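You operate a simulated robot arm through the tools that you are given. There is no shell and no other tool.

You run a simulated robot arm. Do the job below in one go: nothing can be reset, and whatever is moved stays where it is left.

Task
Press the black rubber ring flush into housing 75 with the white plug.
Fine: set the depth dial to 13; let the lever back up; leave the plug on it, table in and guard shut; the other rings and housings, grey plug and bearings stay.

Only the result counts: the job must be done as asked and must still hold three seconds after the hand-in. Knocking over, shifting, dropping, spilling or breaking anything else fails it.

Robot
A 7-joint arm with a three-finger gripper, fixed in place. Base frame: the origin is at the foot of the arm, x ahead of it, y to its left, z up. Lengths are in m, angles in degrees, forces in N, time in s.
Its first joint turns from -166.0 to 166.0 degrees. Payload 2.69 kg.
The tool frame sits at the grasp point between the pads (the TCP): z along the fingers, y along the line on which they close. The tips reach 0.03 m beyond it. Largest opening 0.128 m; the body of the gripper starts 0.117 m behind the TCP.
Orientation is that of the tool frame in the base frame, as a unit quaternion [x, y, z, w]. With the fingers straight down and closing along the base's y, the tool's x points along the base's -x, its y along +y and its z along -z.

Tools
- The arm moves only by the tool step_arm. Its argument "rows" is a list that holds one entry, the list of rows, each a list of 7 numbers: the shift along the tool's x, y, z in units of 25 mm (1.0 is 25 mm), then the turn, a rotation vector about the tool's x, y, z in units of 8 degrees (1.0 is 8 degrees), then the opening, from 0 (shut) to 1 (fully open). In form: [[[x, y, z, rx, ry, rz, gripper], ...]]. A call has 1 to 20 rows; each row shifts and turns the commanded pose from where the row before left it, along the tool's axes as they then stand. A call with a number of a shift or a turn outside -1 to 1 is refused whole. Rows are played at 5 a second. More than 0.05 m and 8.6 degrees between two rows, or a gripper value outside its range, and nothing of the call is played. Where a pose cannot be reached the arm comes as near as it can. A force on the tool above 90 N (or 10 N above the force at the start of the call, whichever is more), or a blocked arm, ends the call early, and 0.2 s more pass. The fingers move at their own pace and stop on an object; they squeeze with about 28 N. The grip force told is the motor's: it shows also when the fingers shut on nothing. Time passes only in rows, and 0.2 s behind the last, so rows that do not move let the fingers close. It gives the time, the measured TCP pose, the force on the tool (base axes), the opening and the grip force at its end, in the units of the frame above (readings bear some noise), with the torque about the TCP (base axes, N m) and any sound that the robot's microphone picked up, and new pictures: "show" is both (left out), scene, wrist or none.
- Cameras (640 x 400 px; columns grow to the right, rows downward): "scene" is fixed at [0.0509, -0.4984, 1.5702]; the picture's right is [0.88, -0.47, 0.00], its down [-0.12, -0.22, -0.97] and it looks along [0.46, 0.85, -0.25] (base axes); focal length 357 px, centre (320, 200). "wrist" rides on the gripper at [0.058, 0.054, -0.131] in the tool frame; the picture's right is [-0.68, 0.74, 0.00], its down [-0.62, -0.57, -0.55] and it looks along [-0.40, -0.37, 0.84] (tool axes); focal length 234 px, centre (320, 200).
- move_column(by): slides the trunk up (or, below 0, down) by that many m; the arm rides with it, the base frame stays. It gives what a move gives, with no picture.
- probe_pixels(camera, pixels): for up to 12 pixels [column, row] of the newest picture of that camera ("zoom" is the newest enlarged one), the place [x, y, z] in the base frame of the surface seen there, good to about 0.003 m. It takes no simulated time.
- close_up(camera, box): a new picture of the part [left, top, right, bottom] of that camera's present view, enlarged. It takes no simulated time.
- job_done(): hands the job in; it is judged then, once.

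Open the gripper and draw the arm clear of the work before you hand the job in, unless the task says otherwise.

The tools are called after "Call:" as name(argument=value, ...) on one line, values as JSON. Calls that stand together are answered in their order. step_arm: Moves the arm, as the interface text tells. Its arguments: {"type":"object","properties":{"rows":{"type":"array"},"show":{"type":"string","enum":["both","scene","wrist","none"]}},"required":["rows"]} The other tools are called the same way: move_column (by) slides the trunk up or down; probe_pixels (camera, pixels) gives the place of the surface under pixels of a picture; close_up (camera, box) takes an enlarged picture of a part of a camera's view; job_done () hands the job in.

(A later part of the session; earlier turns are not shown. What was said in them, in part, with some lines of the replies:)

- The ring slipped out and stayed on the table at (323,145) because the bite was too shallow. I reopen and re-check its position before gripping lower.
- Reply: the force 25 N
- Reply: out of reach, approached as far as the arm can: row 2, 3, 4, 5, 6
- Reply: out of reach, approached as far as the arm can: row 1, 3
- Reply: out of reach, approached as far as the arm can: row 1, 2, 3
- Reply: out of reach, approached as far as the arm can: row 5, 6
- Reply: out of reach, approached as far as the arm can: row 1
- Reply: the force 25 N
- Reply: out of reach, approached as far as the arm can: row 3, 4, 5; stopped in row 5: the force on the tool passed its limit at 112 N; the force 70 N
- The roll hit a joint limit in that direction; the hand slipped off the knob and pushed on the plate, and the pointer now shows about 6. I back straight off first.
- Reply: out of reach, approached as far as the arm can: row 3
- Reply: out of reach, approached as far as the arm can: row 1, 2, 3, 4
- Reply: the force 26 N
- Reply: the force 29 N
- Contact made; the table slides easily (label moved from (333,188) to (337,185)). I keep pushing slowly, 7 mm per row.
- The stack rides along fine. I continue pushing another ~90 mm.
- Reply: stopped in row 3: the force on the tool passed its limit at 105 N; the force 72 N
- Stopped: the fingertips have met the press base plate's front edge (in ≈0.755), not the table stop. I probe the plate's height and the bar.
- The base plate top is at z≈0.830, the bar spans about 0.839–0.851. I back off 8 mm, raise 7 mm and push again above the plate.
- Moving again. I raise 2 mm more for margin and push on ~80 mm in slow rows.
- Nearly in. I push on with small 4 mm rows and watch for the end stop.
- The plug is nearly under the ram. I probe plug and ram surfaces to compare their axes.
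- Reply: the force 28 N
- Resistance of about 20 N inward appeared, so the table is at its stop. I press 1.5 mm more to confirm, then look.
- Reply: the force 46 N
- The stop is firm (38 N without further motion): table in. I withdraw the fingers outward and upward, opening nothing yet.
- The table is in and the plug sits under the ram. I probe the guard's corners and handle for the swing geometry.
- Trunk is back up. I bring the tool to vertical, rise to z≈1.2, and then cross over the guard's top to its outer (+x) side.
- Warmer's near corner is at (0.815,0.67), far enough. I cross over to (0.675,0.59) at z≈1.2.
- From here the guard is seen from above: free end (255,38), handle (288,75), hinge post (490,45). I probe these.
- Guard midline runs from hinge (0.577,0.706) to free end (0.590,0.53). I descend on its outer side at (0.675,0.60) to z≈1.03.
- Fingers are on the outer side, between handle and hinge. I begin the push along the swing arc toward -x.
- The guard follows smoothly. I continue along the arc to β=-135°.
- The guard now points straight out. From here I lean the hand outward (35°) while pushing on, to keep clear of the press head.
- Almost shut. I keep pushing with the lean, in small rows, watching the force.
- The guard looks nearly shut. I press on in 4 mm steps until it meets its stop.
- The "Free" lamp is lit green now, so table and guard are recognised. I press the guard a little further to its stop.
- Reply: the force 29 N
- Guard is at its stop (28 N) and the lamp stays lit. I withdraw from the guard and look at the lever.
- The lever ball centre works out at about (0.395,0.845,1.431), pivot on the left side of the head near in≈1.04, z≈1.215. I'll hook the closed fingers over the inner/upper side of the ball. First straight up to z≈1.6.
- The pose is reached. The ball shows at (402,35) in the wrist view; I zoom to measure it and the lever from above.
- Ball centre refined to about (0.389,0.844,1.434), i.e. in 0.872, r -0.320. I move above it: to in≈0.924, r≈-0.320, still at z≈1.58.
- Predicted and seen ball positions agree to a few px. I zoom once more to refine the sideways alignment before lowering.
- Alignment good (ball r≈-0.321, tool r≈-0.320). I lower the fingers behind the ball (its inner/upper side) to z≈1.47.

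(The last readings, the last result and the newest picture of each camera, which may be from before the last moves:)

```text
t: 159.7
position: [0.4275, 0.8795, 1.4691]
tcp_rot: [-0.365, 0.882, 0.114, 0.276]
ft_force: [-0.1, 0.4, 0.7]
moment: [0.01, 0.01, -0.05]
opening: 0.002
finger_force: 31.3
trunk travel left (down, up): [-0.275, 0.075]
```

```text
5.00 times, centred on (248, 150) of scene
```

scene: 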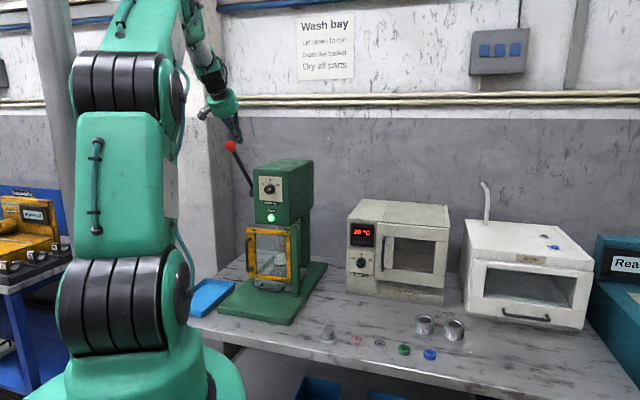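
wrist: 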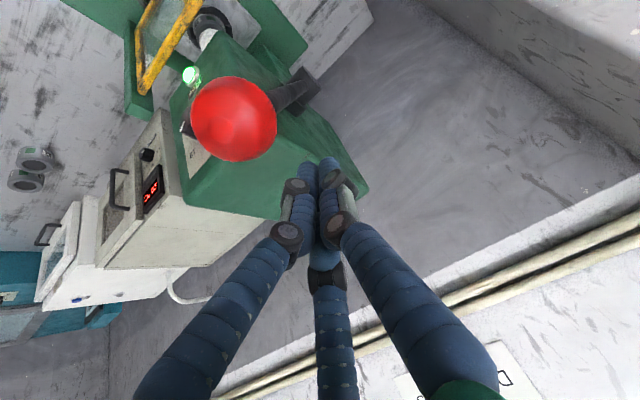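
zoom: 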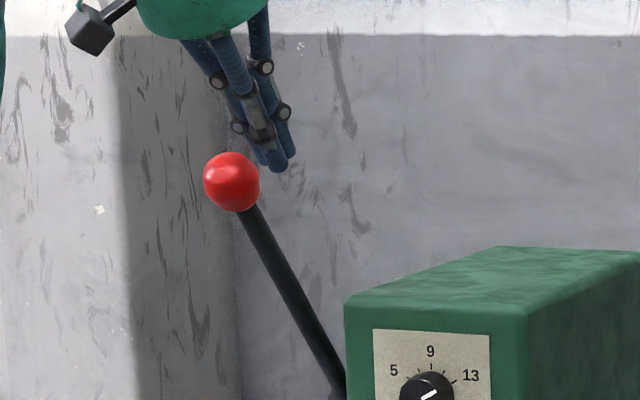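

The fingers are behind the ball. I pull outward/down along the lever's arc, first about 8° of lever turn, watching the force.

Call:
step_arm(rows=[[[0.402, 0, -0.031, 0, 0, 0, 0], [0.402, 0, -0.031, 0, 0, 0, 0], [0.402, 0, -0.031, 0, 0, 0, 0], [0.366, 0, 0.021, 0, 0, 0, 0], [0.366, 0, 0.021, 0, 0, 0, 0], [0.366, 0, 0.021, 0, 0, 0, 0], [0.366, 0, 0.021, 0, 0, 0, 0], [0, 0, 0, 0, 0, 0, 0]]], show="both")

Call:
close_up(camera="scene", box=[190, 110, 310, 300])

```text
t: 161.5
position: [0.3882, 0.839, 1.4277]
tcp_rot: [-0.365, 0.882, 0.114, 0.276]
ft_force: [-0.4, 0.9, 1.0]
moment: [-0.01, -0.01, 0.01]
opening: 0.0023
finger_force: 31.6
trunk travel left (down, up): [-0.275, 0.075]
```

scene: 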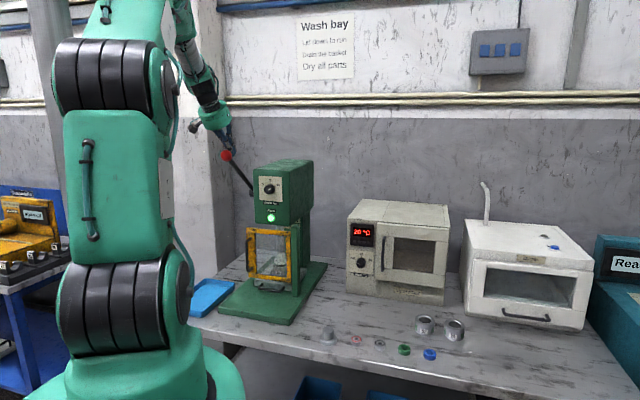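
wrist: 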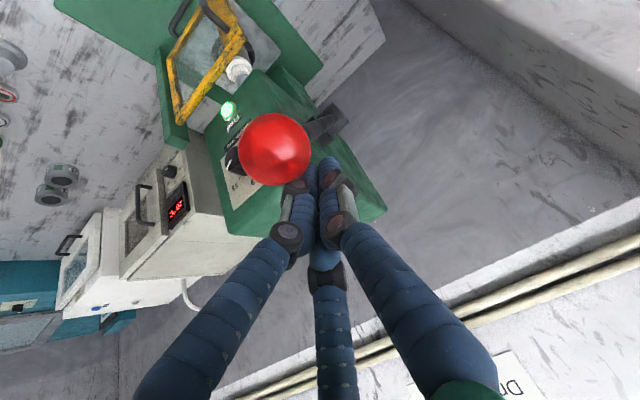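

```text
2.11 times, centred on (250, 205) of scene
```

zoom: 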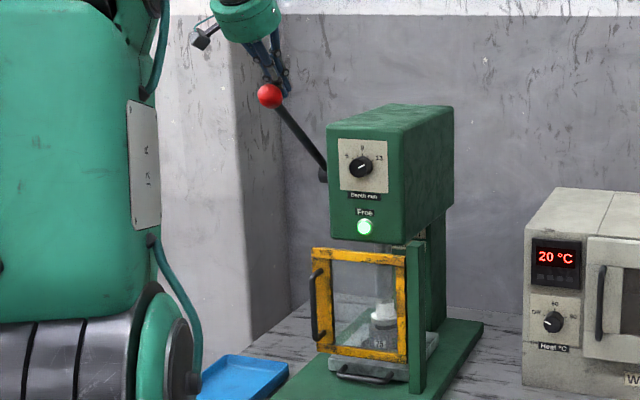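

The lever turns easily and stays hooked. I continue to about φ=30°.

Call:
step_arm(rows=[[[0.316, 0, 0.056, 0, 0, 0, 0], [0.316, 0, 0.056, 0, 0, 0, 0], [0.316, 0, 0.056, 0, 0, 0, 0], [0.365, 0, 0.092, 0, 0, 0, 0], [0.365, 0, 0.092, 0, 0, 0, 0], [0.365, 0, 0.092, 0, 0, 0, 0], [0.365, 0, 0.092, 0, 0, 0, 0], [0.365, 0, 0.092, 0, 0, 0, 0], [0, 0, 0, 0, 0, 0, 0]]], show="both")

Call:
close_up(camera="scene", box=[190, 110, 310, 300])

```text
t: 163.5
position: [0.3538, 0.8045, 1.3749]
tcp_rot: [-0.366, 0.882, 0.113, 0.275]
ft_force: [0.8, 0.3, -0.1]
moment: [0.02, -0.01, 0.0]
opening: 0.0021
finger_force: 31.1
trunk travel left (down, up): [-0.275, 0.075]
```

scene: 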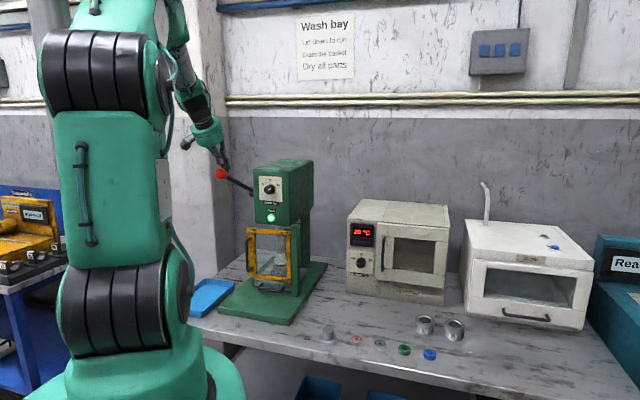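
wrist: 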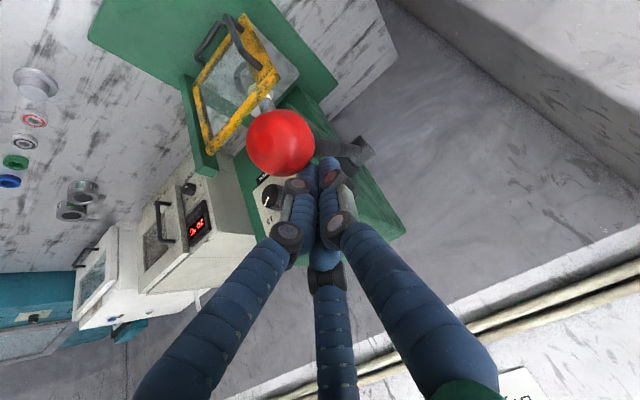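

```text
2.11 times, centred on (250, 205) of scene
```

zoom: 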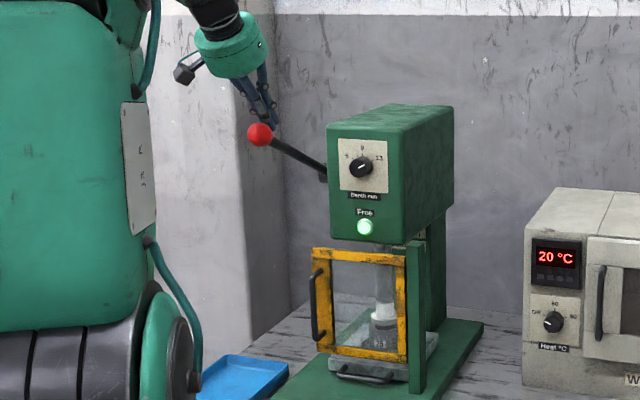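

Lever about half way, ram coming down to the plug. I continue 30→20° in small rows, watching the force.

Call:
step_arm(rows=[[[0.335, 0, 0.138, 0, 0, 0, 0], [0.335, 0, 0.138, 0, 0, 0, 0], [0.335, 0, 0.138, 0, 0, 0, 0], [0.335, 0, 0.138, 0, 0, 0, 0], [0.335, 0, 0.138, 0, 0, 0, 0], [0, 0, 0, 0, 0, 0, 0]]], show="both")

Call:
close_up(camera="scene", box=[190, 110, 310, 300])

Call:
close_up(camera="scene", box=[240, 225, 304, 295])

```text
t: 164.9
position: [0.3362, 0.7883, 1.3379]
tcp_rot: [-0.365, 0.882, 0.113, 0.276]
ft_force: [3.7, 1.6, 2.2]
moment: [0.13, -0.05, 0.08]
opening: 0.0023
finger_force: 31.4
trunk travel left (down, up): [-0.275, 0.075]
```

scene: 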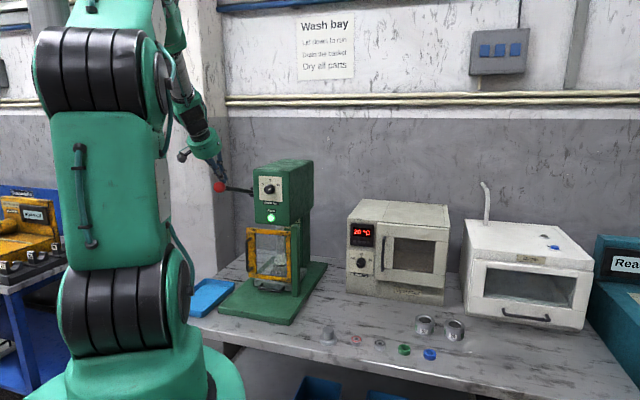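
wrist: 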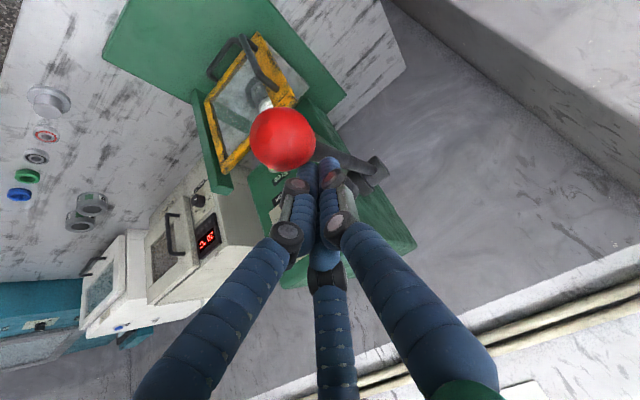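

```text
2.11 times, centred on (250, 205) of scene
```

zoom: 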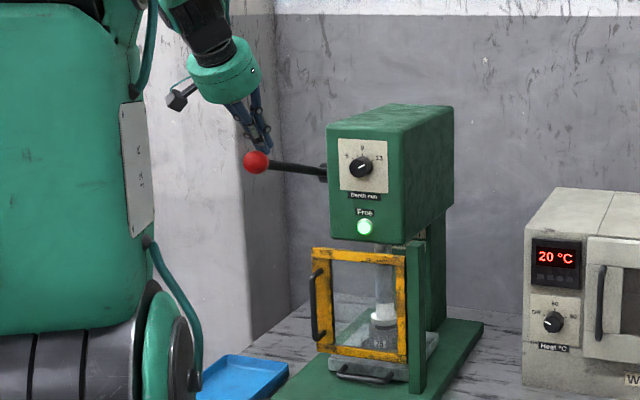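

```text
5.71 times, centred on (272, 260) of scene
```

zoom: 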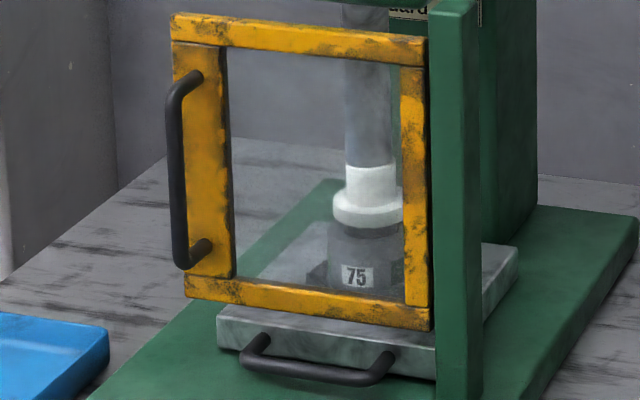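

The ram has reached the plug and force begins to build. I keep pressing down along the arc in smaller rows.

Call:
step_arm(rows=[[[0.2, 0, 0.13, 0, 0, 0, 0], [0.2, 0, 0.135, 0, 0, 0, 0], [0.2, 0, 0.135, 0, 0, 0, 0], [0.2, 0, 0.135, 0, 0, 0, 0], [0, 0, 0, 0, 0, 0, 0]]], show="both")

Call:
close_up(camera="scene", box=[190, 110, 310, 300])

Call:
close_up(camera="scene", box=[240, 225, 304, 295])

```text
t: 166.1
position: [0.3316, 0.7835, 1.3148]
tcp_rot: [-0.365, 0.882, 0.113, 0.275]
ft_force: [4.3, 4.5, 2.7]
moment: [0.16, -0.1, 0.06]
opening: 0.0019
finger_force: 31.7
trunk travel left (down, up): [-0.275, 0.075]
```

scene: 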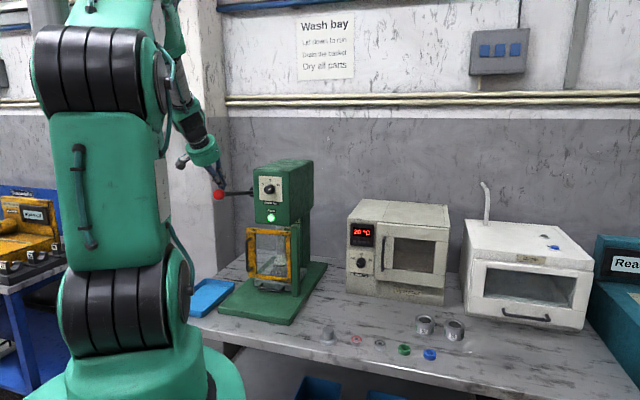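
wrist: 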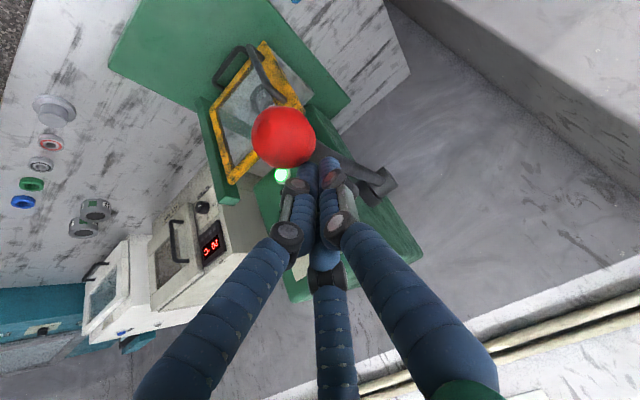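

```text
2.11 times, centred on (250, 205) of scene
```

zoom: 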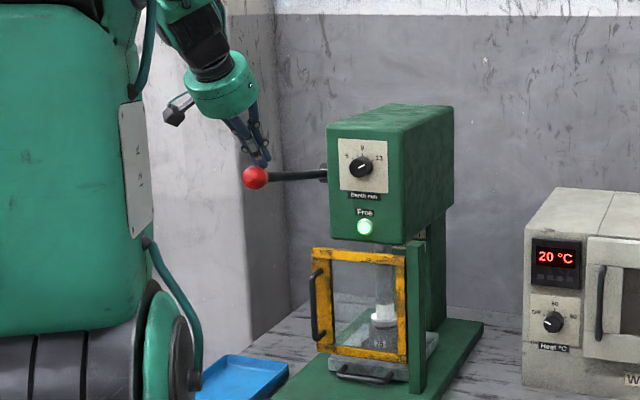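

```text
5.71 times, centred on (272, 260) of scene
```

zoom: 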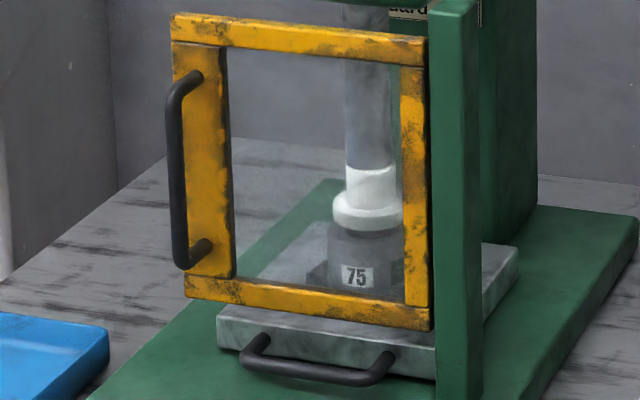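

The plug is going down with the ram. I carry on toward φ≈5°.

Call:
step_arm(rows=[[[0.22, 0, 0.17, 0, 0, 0, 0], [0.22, 0, 0.17, 0, 0, 0, 0], [0.22, 0, 0.19, 0, 0, 0, 0], [0.22, 0, 0.2, 0, 0, 0, 0], [0, 0, 0, 0, 0, 0, 0]]], show="both")

Call:
close_up(camera="scene", box=[190, 110, 310, 300])

Call:
close_up(camera="scene", box=[240, 225, 304, 295])

```text
t: 167.3
position: [0.3249, 0.7783, 1.2876]
tcp_rot: [-0.367, 0.881, 0.114, 0.275]
ft_force: [3.5, 3.5, 2.3]
moment: [0.11, -0.15, 0.02]
opening: 0.0022
finger_force: 31.4
trunk travel left (down, up): [-0.275, 0.075]
```

scene: 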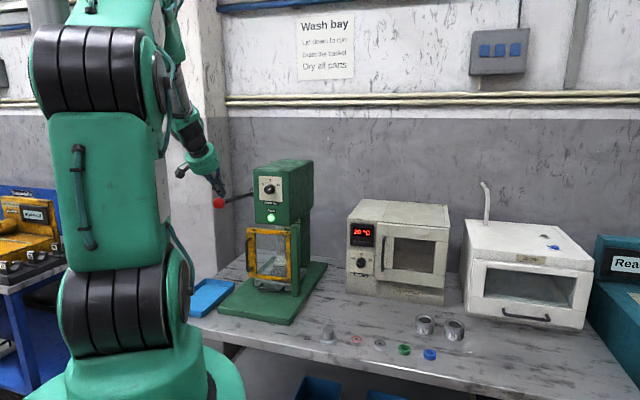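
wrist: 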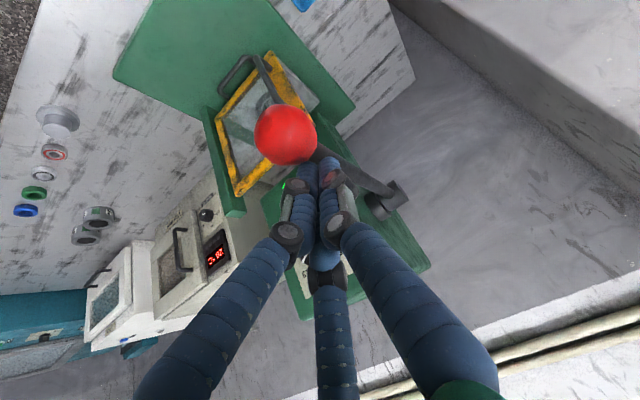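

```text
2.11 times, centred on (250, 205) of scene
```

zoom: 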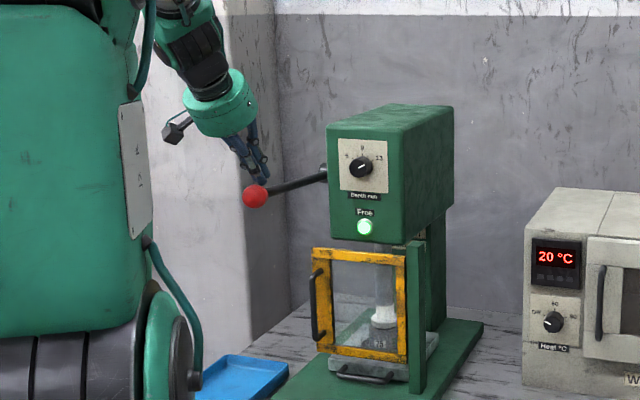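

```text
5.71 times, centred on (272, 260) of scene
```

zoom: 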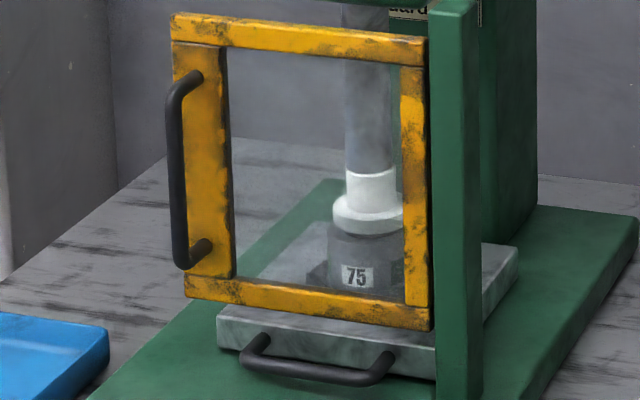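

Plug nearly flush now. I continue in small rows until the depth stop makes the force rise.

Call:
step_arm(rows=[[[0.18, 0, 0.17, 0, 0, 0, 0], [0.18, 0, 0.17, 0, 0, 0, 0], [0.18, 0, 0.18, 0, 0, 0, 0], [0, 0, 0, 0, 0, 0, 0]]], show="scene")

Call:
close_up(camera="scene", box=[190, 110, 310, 300])

Call:
close_up(camera="scene", box=[240, 225, 304, 295])

```text
t: 168.3
position: [0.3216, 0.7736, 1.2694]
tcp_rot: [-0.364, 0.882, 0.113, 0.276]
ft_force: [4.0, 0.1, 3.2]
moment: [0.05, -0.1, 0.04]
opening: 0.0021
finger_force: 31.8
trunk travel left (down, up): [-0.275, 0.075]
```

scene: 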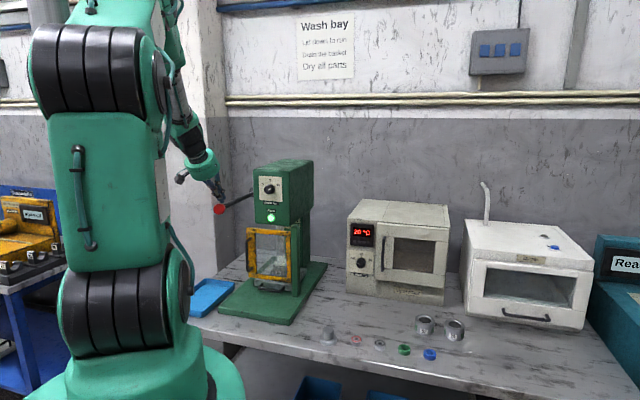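

```text
2.11 times, centred on (250, 205) of scene
```

zoom: 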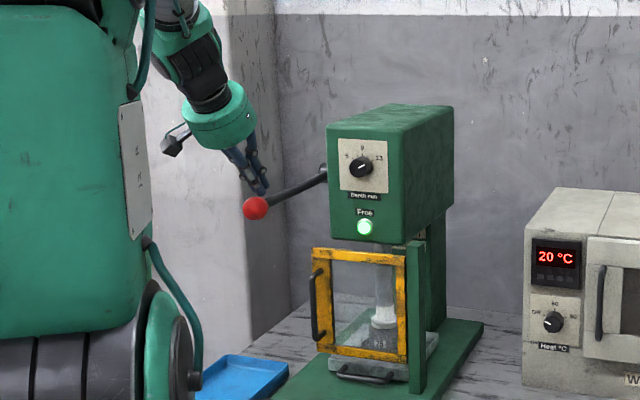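

```text
5.71 times, centred on (272, 260) of scene
```

zoom: 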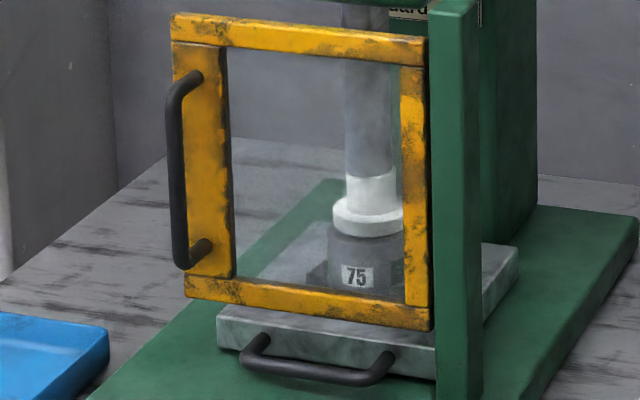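

Call:
step_arm(rows=[[[0.16, 0, 0.18, 0, 0, 0, 0], [0.16, 0, 0.18, 0, 0, 0, 0], [0.15, 0, 0.18, 0, 0, 0, 0], [0, 0, 0, 0, 0, 0, 0]]], show="scene")

Call:
close_up(camera="scene", box=[190, 110, 310, 300])

Call:
close_up(camera="scene", box=[240, 225, 304, 295])

```text
t: 169.3
position: [0.32, 0.7725, 1.2512]
tcp_rot: [-0.365, 0.882, 0.113, 0.275]
ft_force: [3.6, 1.0, 3.6]
moment: [0.02, -0.13, 0.0]
opening: 0.0019
finger_force: 32.1
trunk travel left (down, up): [-0.275, 0.075]
```

scene: 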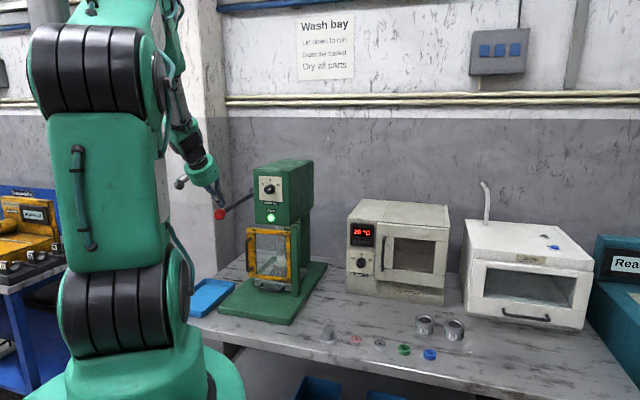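

```text
2.11 times, centred on (250, 205) of scene
```

zoom: 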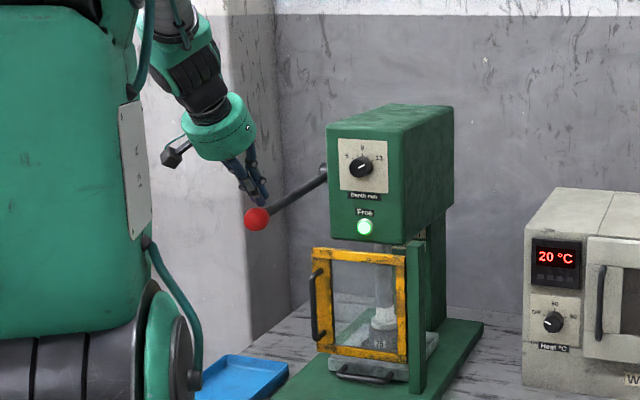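

```text
5.71 times, centred on (272, 260) of scene
```

zoom: 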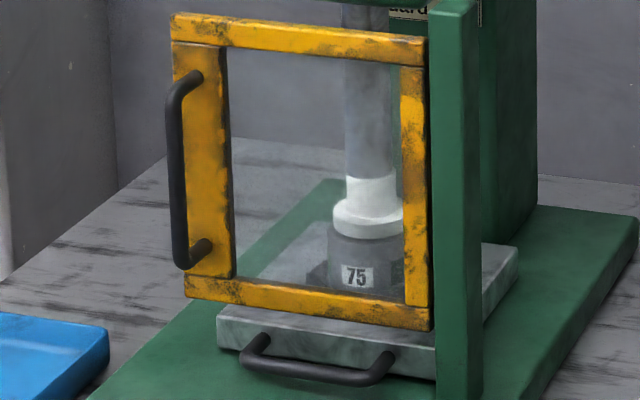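

About 9–10 mm pressed so far. I continue down until the stop.

Call:
step_arm(rows=[[[0.14, 0, 0.19, 0, 0, 0, 0], [0.14, 0, 0.19, 0, 0, 0, 0], [0.13, 0, 0.2, 0, 0, 0, 0], [0, 0, 0, 0, 0, 0, 0]]], show="scene")

Call:
close_up(camera="scene", box=[190, 110, 310, 300])

Call:
close_up(camera="scene", box=[240, 225, 304, 295])

```text
t: 170.3
position: [0.3209, 0.7729, 1.2313]
tcp_rot: [-0.364, 0.882, 0.113, 0.276]
ft_force: [-0.4, 1.1, 4.5]
moment: [0.03, 0.0, 0.09]
opening: 0.0021
finger_force: 31.4
trunk travel left (down, up): [-0.275, 0.075]
```

scene: 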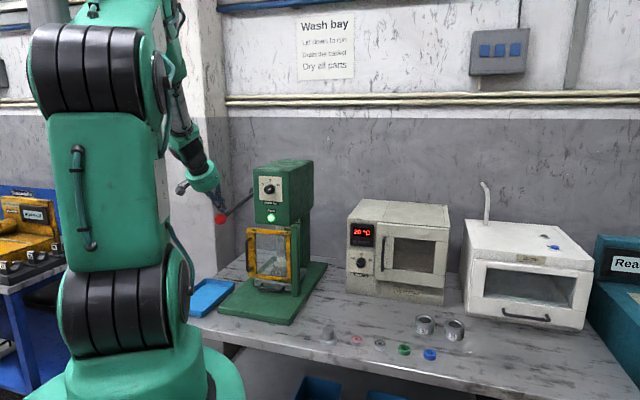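

```text
2.11 times, centred on (250, 205) of scene
```

zoom: 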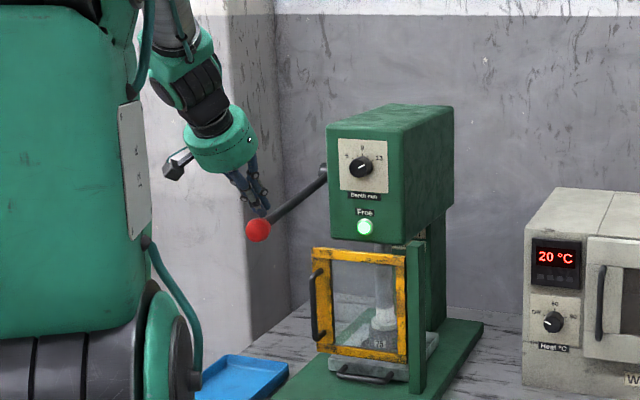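

```text
5.71 times, centred on (272, 260) of scene
```

zoom: 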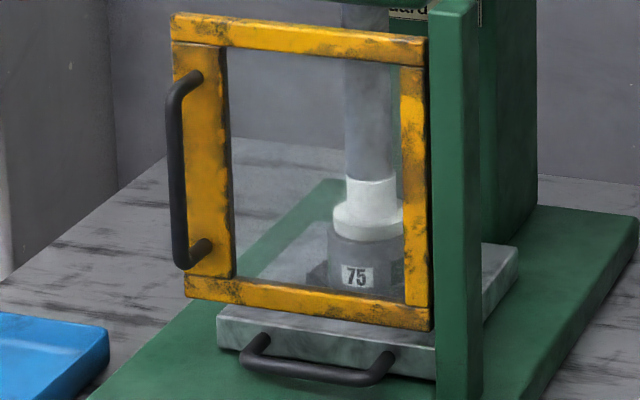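

Call:
step_arm(rows=[[[0.1, 0, 0.2, 0, 0, 0, 0], [0.1, 0, 0.2, 0, 0, 0, 0], [0.09, 0, 0.2, 0, 0, 0, 0], [0, 0, 0, 0, 0, 0, 0]]], show="scene")

Call:
close_up(camera="scene", box=[190, 110, 310, 300])

Call:
close_up(camera="scene", box=[240, 225, 304, 295])

```text
t: 171.3
position: [0.3227, 0.7742, 1.2184]
tcp_rot: [-0.366, 0.881, 0.115, 0.276]
ft_force: [1.5, 1.7, 9.5]
moment: [0.09, -0.07, 0.14]
opening: 0.0019
finger_force: 31.4
trunk travel left (down, up): [-0.275, 0.075]
```

scene: 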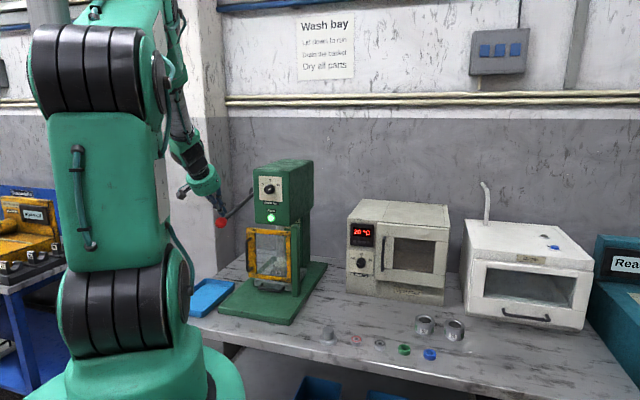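

```text
2.11 times, centred on (250, 205) of scene
```

zoom: 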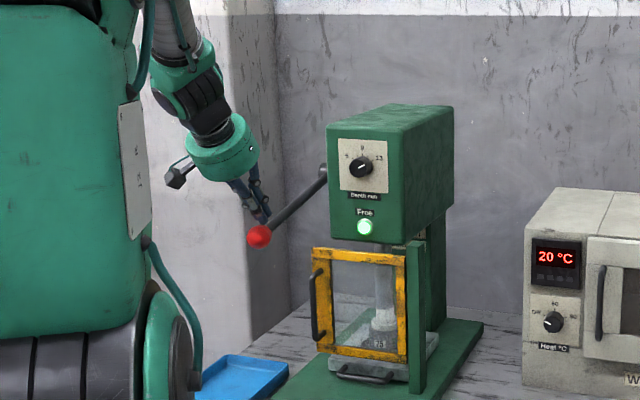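

```text
5.71 times, centred on (272, 260) of scene
```

zoom: 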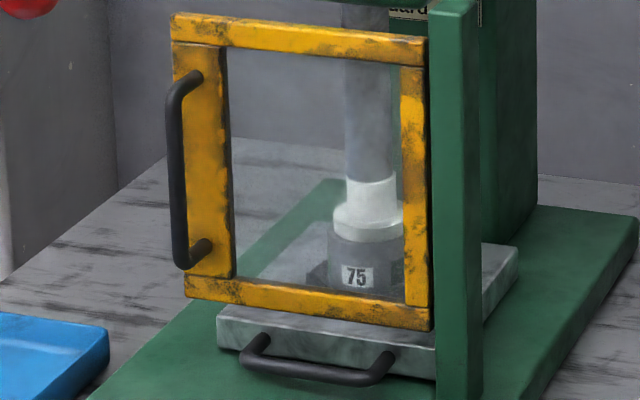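

Force rises slowly (9.5 N). I keep on down.

Call:
step_arm(rows=[[[0.09, 0, 0.22, 0, 0, 0, 0], [0.09, 0, 0.22, 0, 0, 0, 0], [0.08, 0, 0.22, 0, 0, 0, 0], [0, 0, 0, 0, 0, 0, 0]]], show="both")

Call:
close_up(camera="scene", box=[190, 110, 310, 300])

Call:
close_up(camera="scene", box=[240, 225, 304, 295])

```text
t: 172.3
position: [0.3276, 0.7794, 1.2063]
tcp_rot: [-0.364, 0.881, 0.117, 0.279]
ft_force: [13.4, 8.3, 50.3]
moment: [0.31, -0.58, 0.12]
opening: 0.0022
finger_force: 31.2
trunk travel left (down, up): [-0.275, 0.075]
```

scene: 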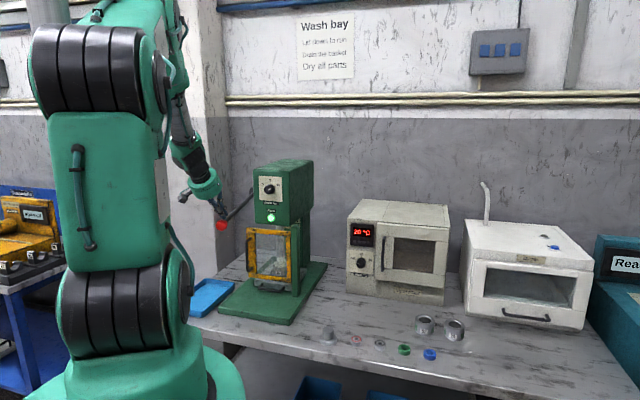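
wrist: 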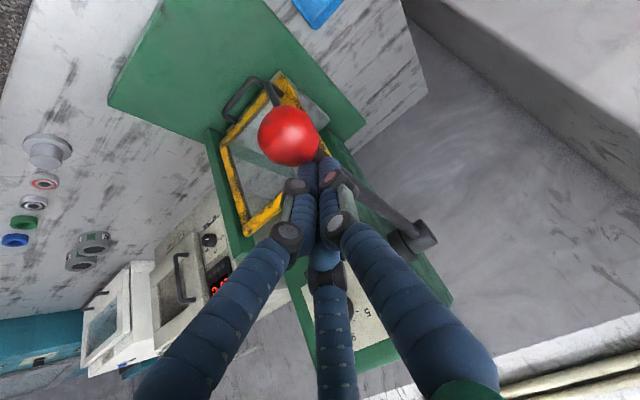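

```text
2.11 times, centred on (250, 205) of scene
```

zoom: 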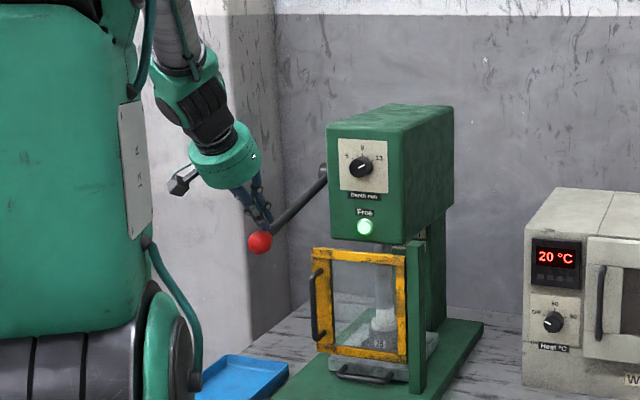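

```text
5.71 times, centred on (272, 260) of scene
```

zoom: 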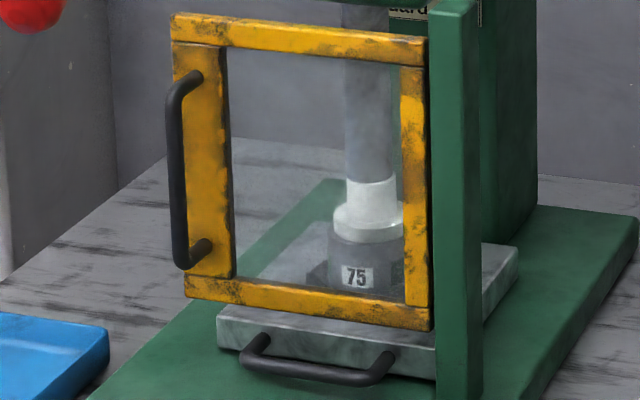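

Force jumped to 53 N: the depth stop (or flush contact) is reached. I zoom in on plug and housing through the glass.

Call:
close_up(camera="scene", box=[266, 248, 298, 280])

Call:
probe_pixels(camera="zoom", pixels=[[320, 200], [300, 130], [290, 240], [300, 270]])

```text
12.50 times, centred on (282, 264) of scene
```

zoom: 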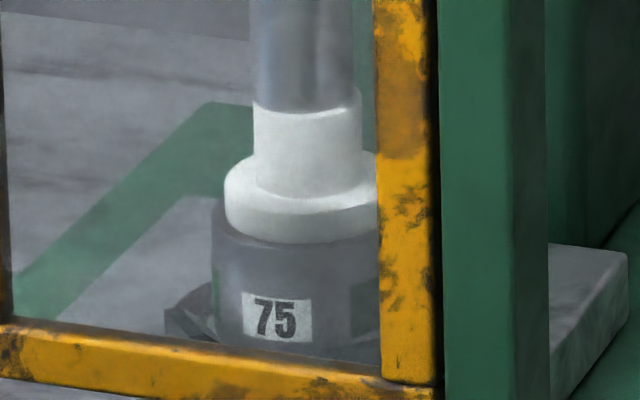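

```text
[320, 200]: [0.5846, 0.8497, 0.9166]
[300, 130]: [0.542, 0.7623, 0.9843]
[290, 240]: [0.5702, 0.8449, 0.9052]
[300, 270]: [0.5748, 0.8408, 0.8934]
```

The flange rests on the housing rim (flange top z≈0.917, rim ≈0.904). I press a touch more to be sure the stop is solid.

Call:
step_arm(rows=[[[0.03, 0, 0.07, 0, 0, 0, 0], [0, 0, 0, 0, 0, 0, 0], [0, 0, 0, 0, 0, 0, 0]]], show="scene")

Call:
close_up(camera="scene", box=[266, 248, 298, 280])

```text
t: 173.1
position: [0.3262, 0.779, 1.2061]
tcp_rot: [-0.364, 0.881, 0.117, 0.278]
ft_force: [12.9, 3.5, 60.7]
moment: [0.1, -0.67, -0.01]
opening: 0.0021
finger_force: 31.7
trunk travel left (down, up): [-0.275, 0.075]
```

scene: 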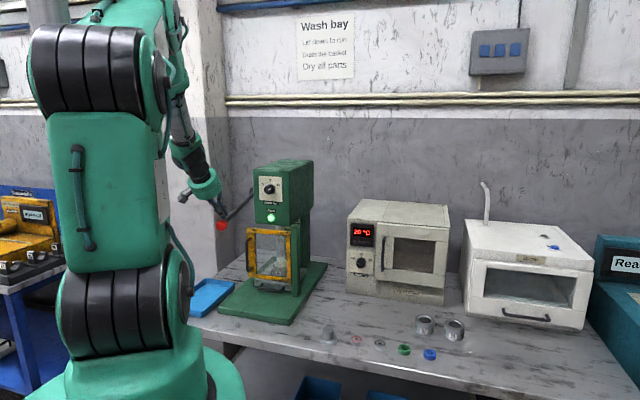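

```text
12.50 times, centred on (282, 264) of scene
```

zoom: 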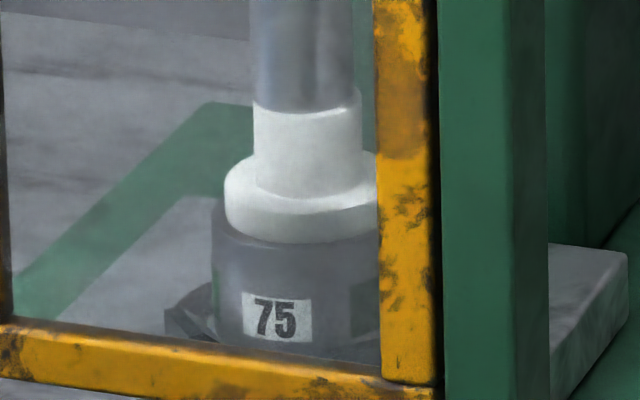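

Solid stop. Now I let the lever back up by retracing the arc, and see whether it follows.

Call:
step_arm(rows=[[[-0.03, 0, -0.07, 0, 0, 0, 0], [-0.08, 0, -0.22, 0, 0, 0, 0], [-0.09, 0, -0.22, 0, 0, 0, 0], [-0.09, 0, -0.22, 0, 0, 0, 0], [-0.09, 0, -0.2, 0, 0, 0, 0], [-0.1, 0, -0.2, 0, 0, 0, 0], [-0.1, 0, -0.2, 0, 0, 0, 0], [-0.13, 0, -0.2, 0, 0, 0, 0], [-0.14, 0, -0.19, 0, 0, 0, 0], [-0.14, 0, -0.19, 0, 0, 0, 0], [-0.15, 0, -0.18, 0, 0, 0, 0], [-0.16, 0, -0.18, 0, 0, 0, 0], [-0.16, 0, -0.18, 0, 0, 0, 0], [0, 0, 0, 0, 0, 0, 0]]], show="both")

Call:
close_up(camera="scene", box=[190, 110, 310, 300])

```text
t: 176.1
position: [0.3236, 0.7752, 1.2698]
tcp_rot: [-0.366, 0.882, 0.114, 0.276]
ft_force: [0.9, 0.9, 1.6]
moment: [0.03, -0.03, -0.02]
opening: 0.0022
finger_force: 30.7
trunk travel left (down, up): [-0.275, 0.075]
```

scene: 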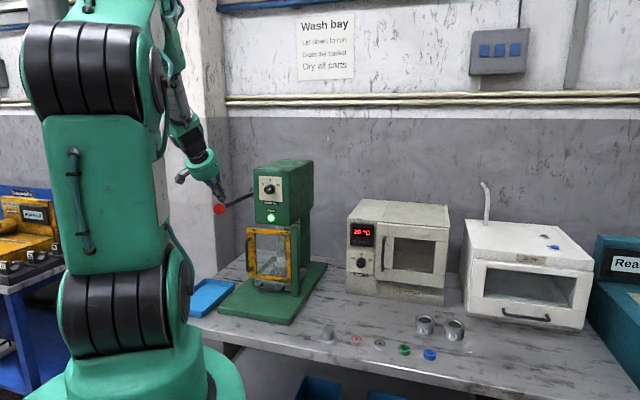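
wrist: 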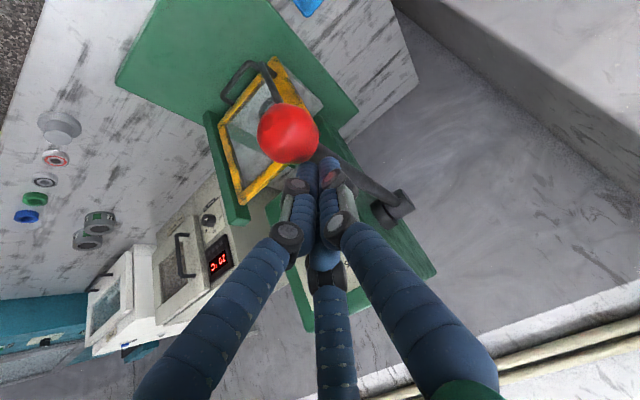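

```text
2.11 times, centred on (250, 205) of scene
```

zoom: 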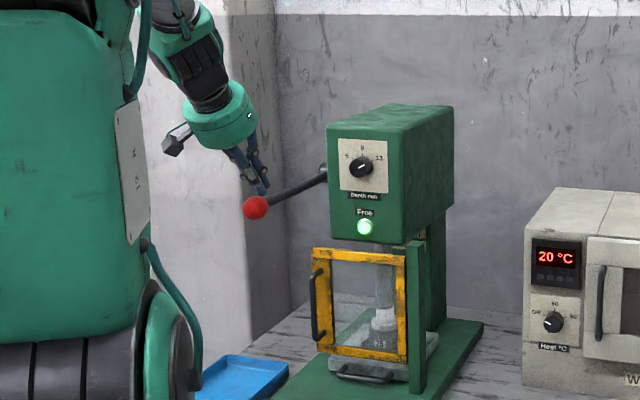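

The lever springs back and follows the fingers. I keep retracing.

Call:
step_arm(rows=[[[-0.18, 0, -0.18, 0, 0, 0, 0], [-0.18, 0, -0.17, 0, 0, 0, 0], [-0.18, 0, -0.17, 0, 0, 0, 0], [-0.22, 0, -0.2, 0, 0, 0, 0], [-0.22, 0, -0.19, 0, 0, 0, 0], [-0.22, 0, -0.17, 0, 0, 0, 0], [-0.22, 0, -0.17, 0, 0, 0, 0], [-0.2, 0, -0.135, 0, 0, 0, 0], [-0.2, 0, -0.135, 0, 0, 0, 0], [-0.2, 0, -0.135, 0, 0, 0, 0], [-0.2, 0, -0.13, 0, 0, 0, 0], [-0.335, 0, -0.138, 0, 0, 0, 0], [-0.335, 0, -0.138, 0, 0, 0, 0], [-0.335, 0, -0.138, 0, 0, 0, 0], [-0.335, 0, -0.138, 0, 0, 0, 0], [-0.335, 0, -0.138, 0, 0, 0, 0], [0, 0, 0, 0, 0, 0, 0]]], show="both")

Call:
close_up(camera="scene", box=[190, 110, 310, 300])

```text
t: 179.7
position: [0.3533, 0.8059, 1.3748]
tcp_rot: [-0.365, 0.882, 0.113, 0.276]
ft_force: [0.5, 0.4, -0.1]
moment: [-0.01, -0.01, -0.04]
opening: 0.0021
finger_force: 31.6
trunk travel left (down, up): [-0.275, 0.075]
```

scene: 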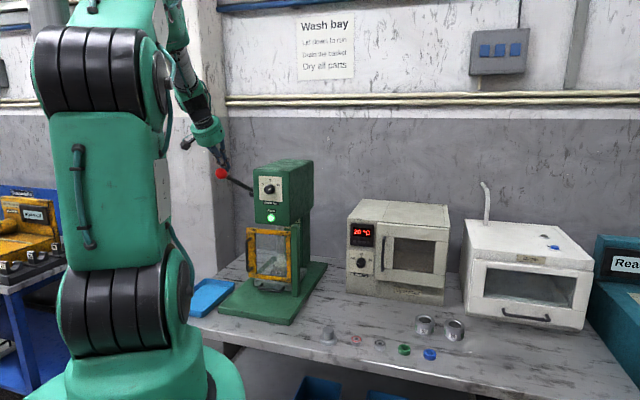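
wrist: 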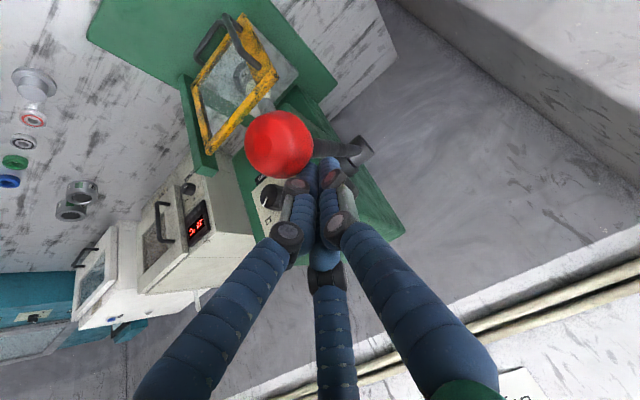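

```text
2.11 times, centred on (250, 205) of scene
```

zoom: 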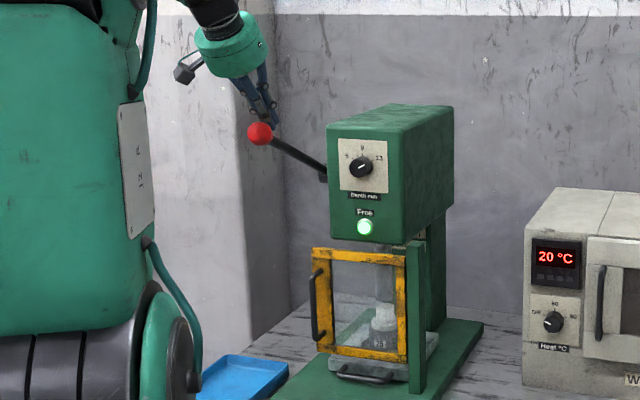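

The lever follows up. I retrace the rest of the arc back to its start position and beyond it by a little.

Call:
step_arm(rows=[[[-0.365, 0, -0.092, 0, 0, 0, 0], [-0.365, 0, -0.092, 0, 0, 0, 0], [-0.365, 0, -0.092, 0, 0, 0, 0], [-0.365, 0, -0.092, 0, 0, 0, 0], [-0.365, 0, -0.092, 0, 0, 0, 0], [-0.316, 0, -0.056, 0, 0, 0, 0], [-0.316, 0, -0.056, 0, 0, 0, 0], [-0.316, 0, -0.056, 0, 0, 0, 0], [-0.366, 0, -0.021, 0, 0, 0, 0], [-0.366, 0, -0.021, 0, 0, 0, 0], [-0.366, 0, -0.021, 0, 0, 0, 0], [-0.366, 0, -0.021, 0, 0, 0, 0], [-0.402, 0, 0.031, 0, 0, 0, 0], [-0.402, 0, 0.031, 0, 0, 0, 0], [-0.402, 0, 0.031, 0, 0, 0, 0], [0, 0, 0, 0, 0, 0, 0]]], show="both")

Call:
close_up(camera="scene", box=[190, 110, 310, 300])

```text
t: 183.1
position: [0.4276, 0.8803, 1.4653]
tcp_rot: [-0.366, 0.882, 0.113, 0.276]
ft_force: [0.3, 0.2, 0.1]
moment: [0.01, 0.01, 0.0]
opening: 0.002
finger_force: 31.7
trunk travel left (down, up): [-0.275, 0.075]
```

scene: 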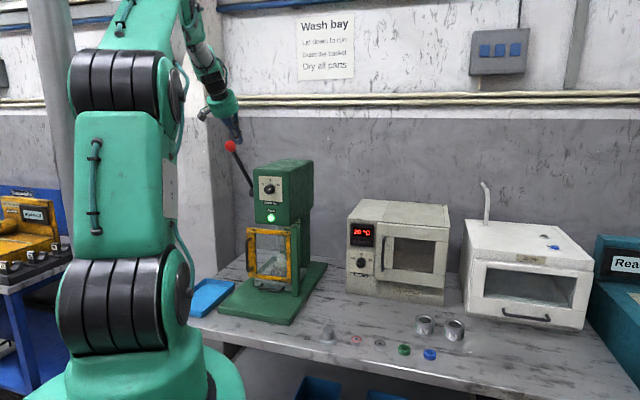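
wrist: 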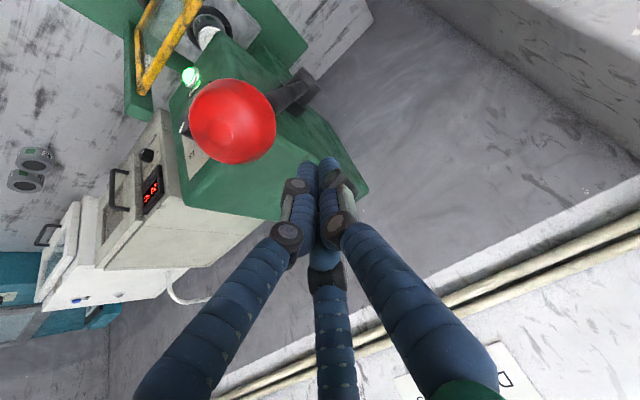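

```text
2.11 times, centred on (250, 205) of scene
```

zoom: 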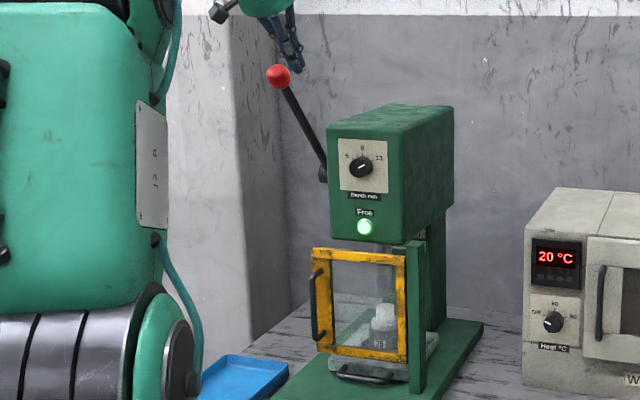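

The lever is back at its top position and the ram has lifted off the plug. I raise the hand clear above the ball and draw away outward.

Call:
step_arm(rows=[[[-0.551, 0, -0.786, 0, 0, 0, 0], [-0.551, 0, -0.786, 0, 0, 0, 0], [-0.551, 0, -0.786, 0, 0, 0, 0], [-0.551, 0, -0.786, 0, 0, 0, 0], [-0.551, 0, -0.786, 0, 0, 0, 0], [0.705, -0.707, -0.494, 0, 0, 0, 0], [0.705, -0.707, -0.494, 0, 0, 0, 0], [0.705, -0.707, -0.494, 0, 0, 0, 0], [0.705, -0.707, -0.494, 0, 0, 0, 0], [0.705, -0.707, -0.494, 0, 0, 0, 0], [0.705, -0.707, -0.494, 0, 0, 0, 0], [0.705, -0.707, -0.494, 0, 0, 0, 0], [0.705, 0, -0.494, 0, 0, 0, 0.5], [0.705, 0, -0.494, 0, 0, 0, 0.6], [0.705, 0, -0.494, 0, 0, 0, 0.6], [0, 0, 0, 0, 0, 0, 0.6]]], show="both")

Call:
close_up(camera="scene", box=[190, 110, 310, 300])

Call:
close_up(camera="scene", box=[266, 248, 298, 280])

Call:
close_up(camera="scene", box=[254, 172, 286, 202])

```text
t: 186.5
position: [0.3614, 0.64, 1.5868]
tcp_rot: [-0.366, 0.881, 0.114, 0.276]
ft_force: [-0.1, 0.3, 0.4]
moment: [0.01, -0.04, 0.05]
opening: 0.0767
finger_force: 0.1
trunk travel left (down, up): [-0.275, 0.075]
```

scene: 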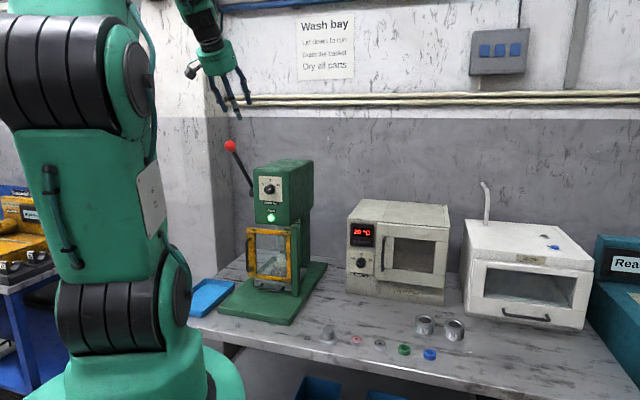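
wrist: 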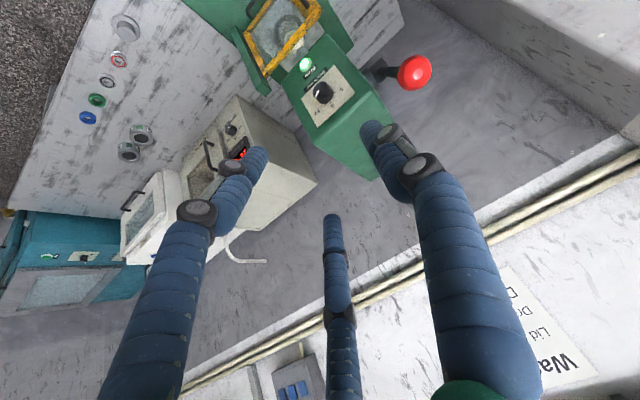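

```text
2.11 times, centred on (250, 205) of scene
```

zoom: 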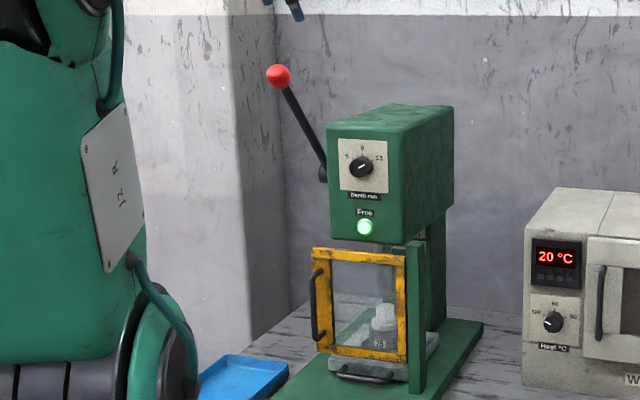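

```text
12.50 times, centred on (282, 264) of scene
```

zoom: 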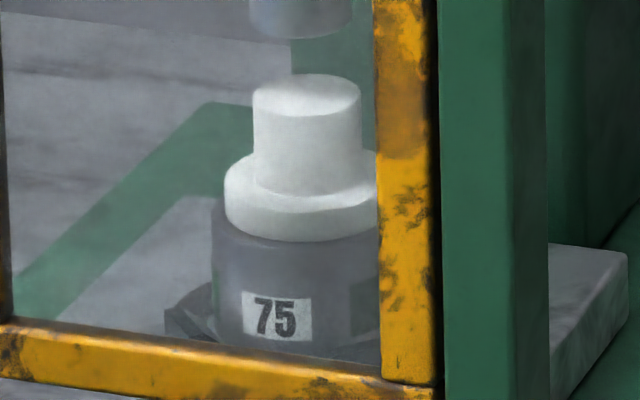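

```text
13.33 times, centred on (270, 187) of scene
```

zoom: 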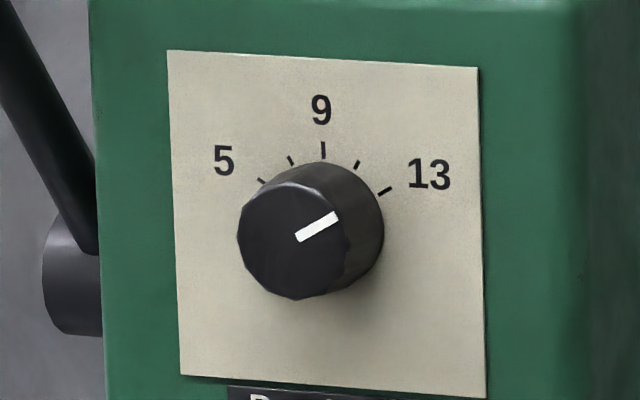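

Everything stands as asked: dial at 13, lever up, guard shut with lamp lit, table in, plug flush on housing 75, and the other parts are untouched. I let a second pass with the gripper fully open to see that it holds.

Call:
step_arm(rows=[[[0, 0, 0, 0, 0, 0, 1], [0, 0, 0, 0, 0, 0, 1], [0, 0, 0, 0, 0, 0, 1], [0, 0, 0, 0, 0, 0, 1], [0, 0, 0, 0, 0, 0, 1], [0, 0, 0, 0, 0, 0, 1]]], show="scene")

Call:
close_up(camera="scene", box=[210, 130, 350, 340])

Call:
close_up(camera="scene", box=[310, 295, 490, 385])

```text
t: 187.9
position: [0.3624, 0.6403, 1.5875]
tcp_rot: [-0.365, 0.882, 0.113, 0.276]
ft_force: [0.9, -0.4, 0.5]
moment: [0.03, 0.03, -0.01]
opening: 0.1281
finger_force: 0.1
trunk travel left (down, up): [-0.275, 0.075]
```

scene: 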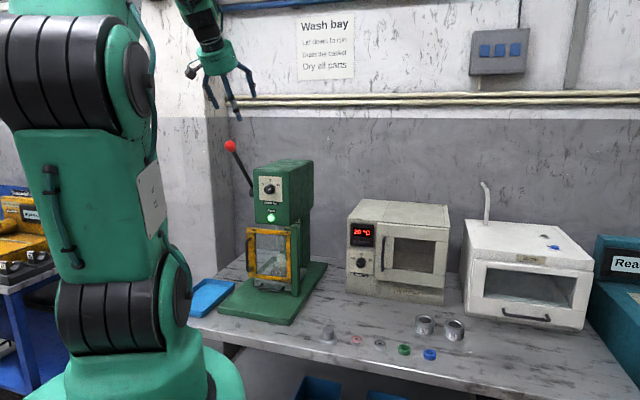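

```text
1.90 times, centred on (280, 235) of scene
```

zoom: 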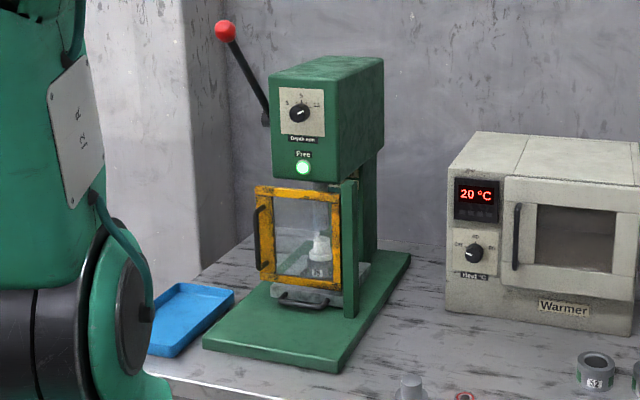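

```text
3.56 times, centred on (400, 340) of scene
```

zoom: 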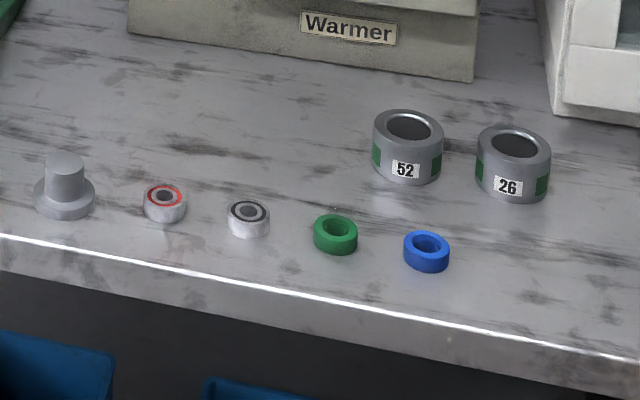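

All other parts are exactly where they were, and the press holds its state with the arm clear and the gripper open. I hand the job in.

Call:
job_done()

```text
The job is handed in.
```

I pressed the black ring into housing 75 with the white plug and handed the job in; I don't have the verdict.

- **Ring and plug:** the lever went down to a solid stop, with about 60 N and no further movement. The plug's flange then sat on the housing rim to within about 1 mm. I could not see the ring under the plug, so "flush" rests on that.
- **Dial:** the pointer lines up with the 13 mark, measured at about 12.9. It slipped back to about 6 on my first try, when a wrist joint hit its limit and the hand pushed on the dial plate with about 112 N. I regripped the knob and set it before pressing; the press had not moved.
- **Press:** the table is in, the guard is shut and its "Free" lamp is lit. The lever is back up and the plug is still on the ring.
- **Other parts:** the green and blue rings, housings 52 and 26, the grey plug and both bearings look the same in the pictures as at the start.

The arm is clear of the press and the gripper is open.
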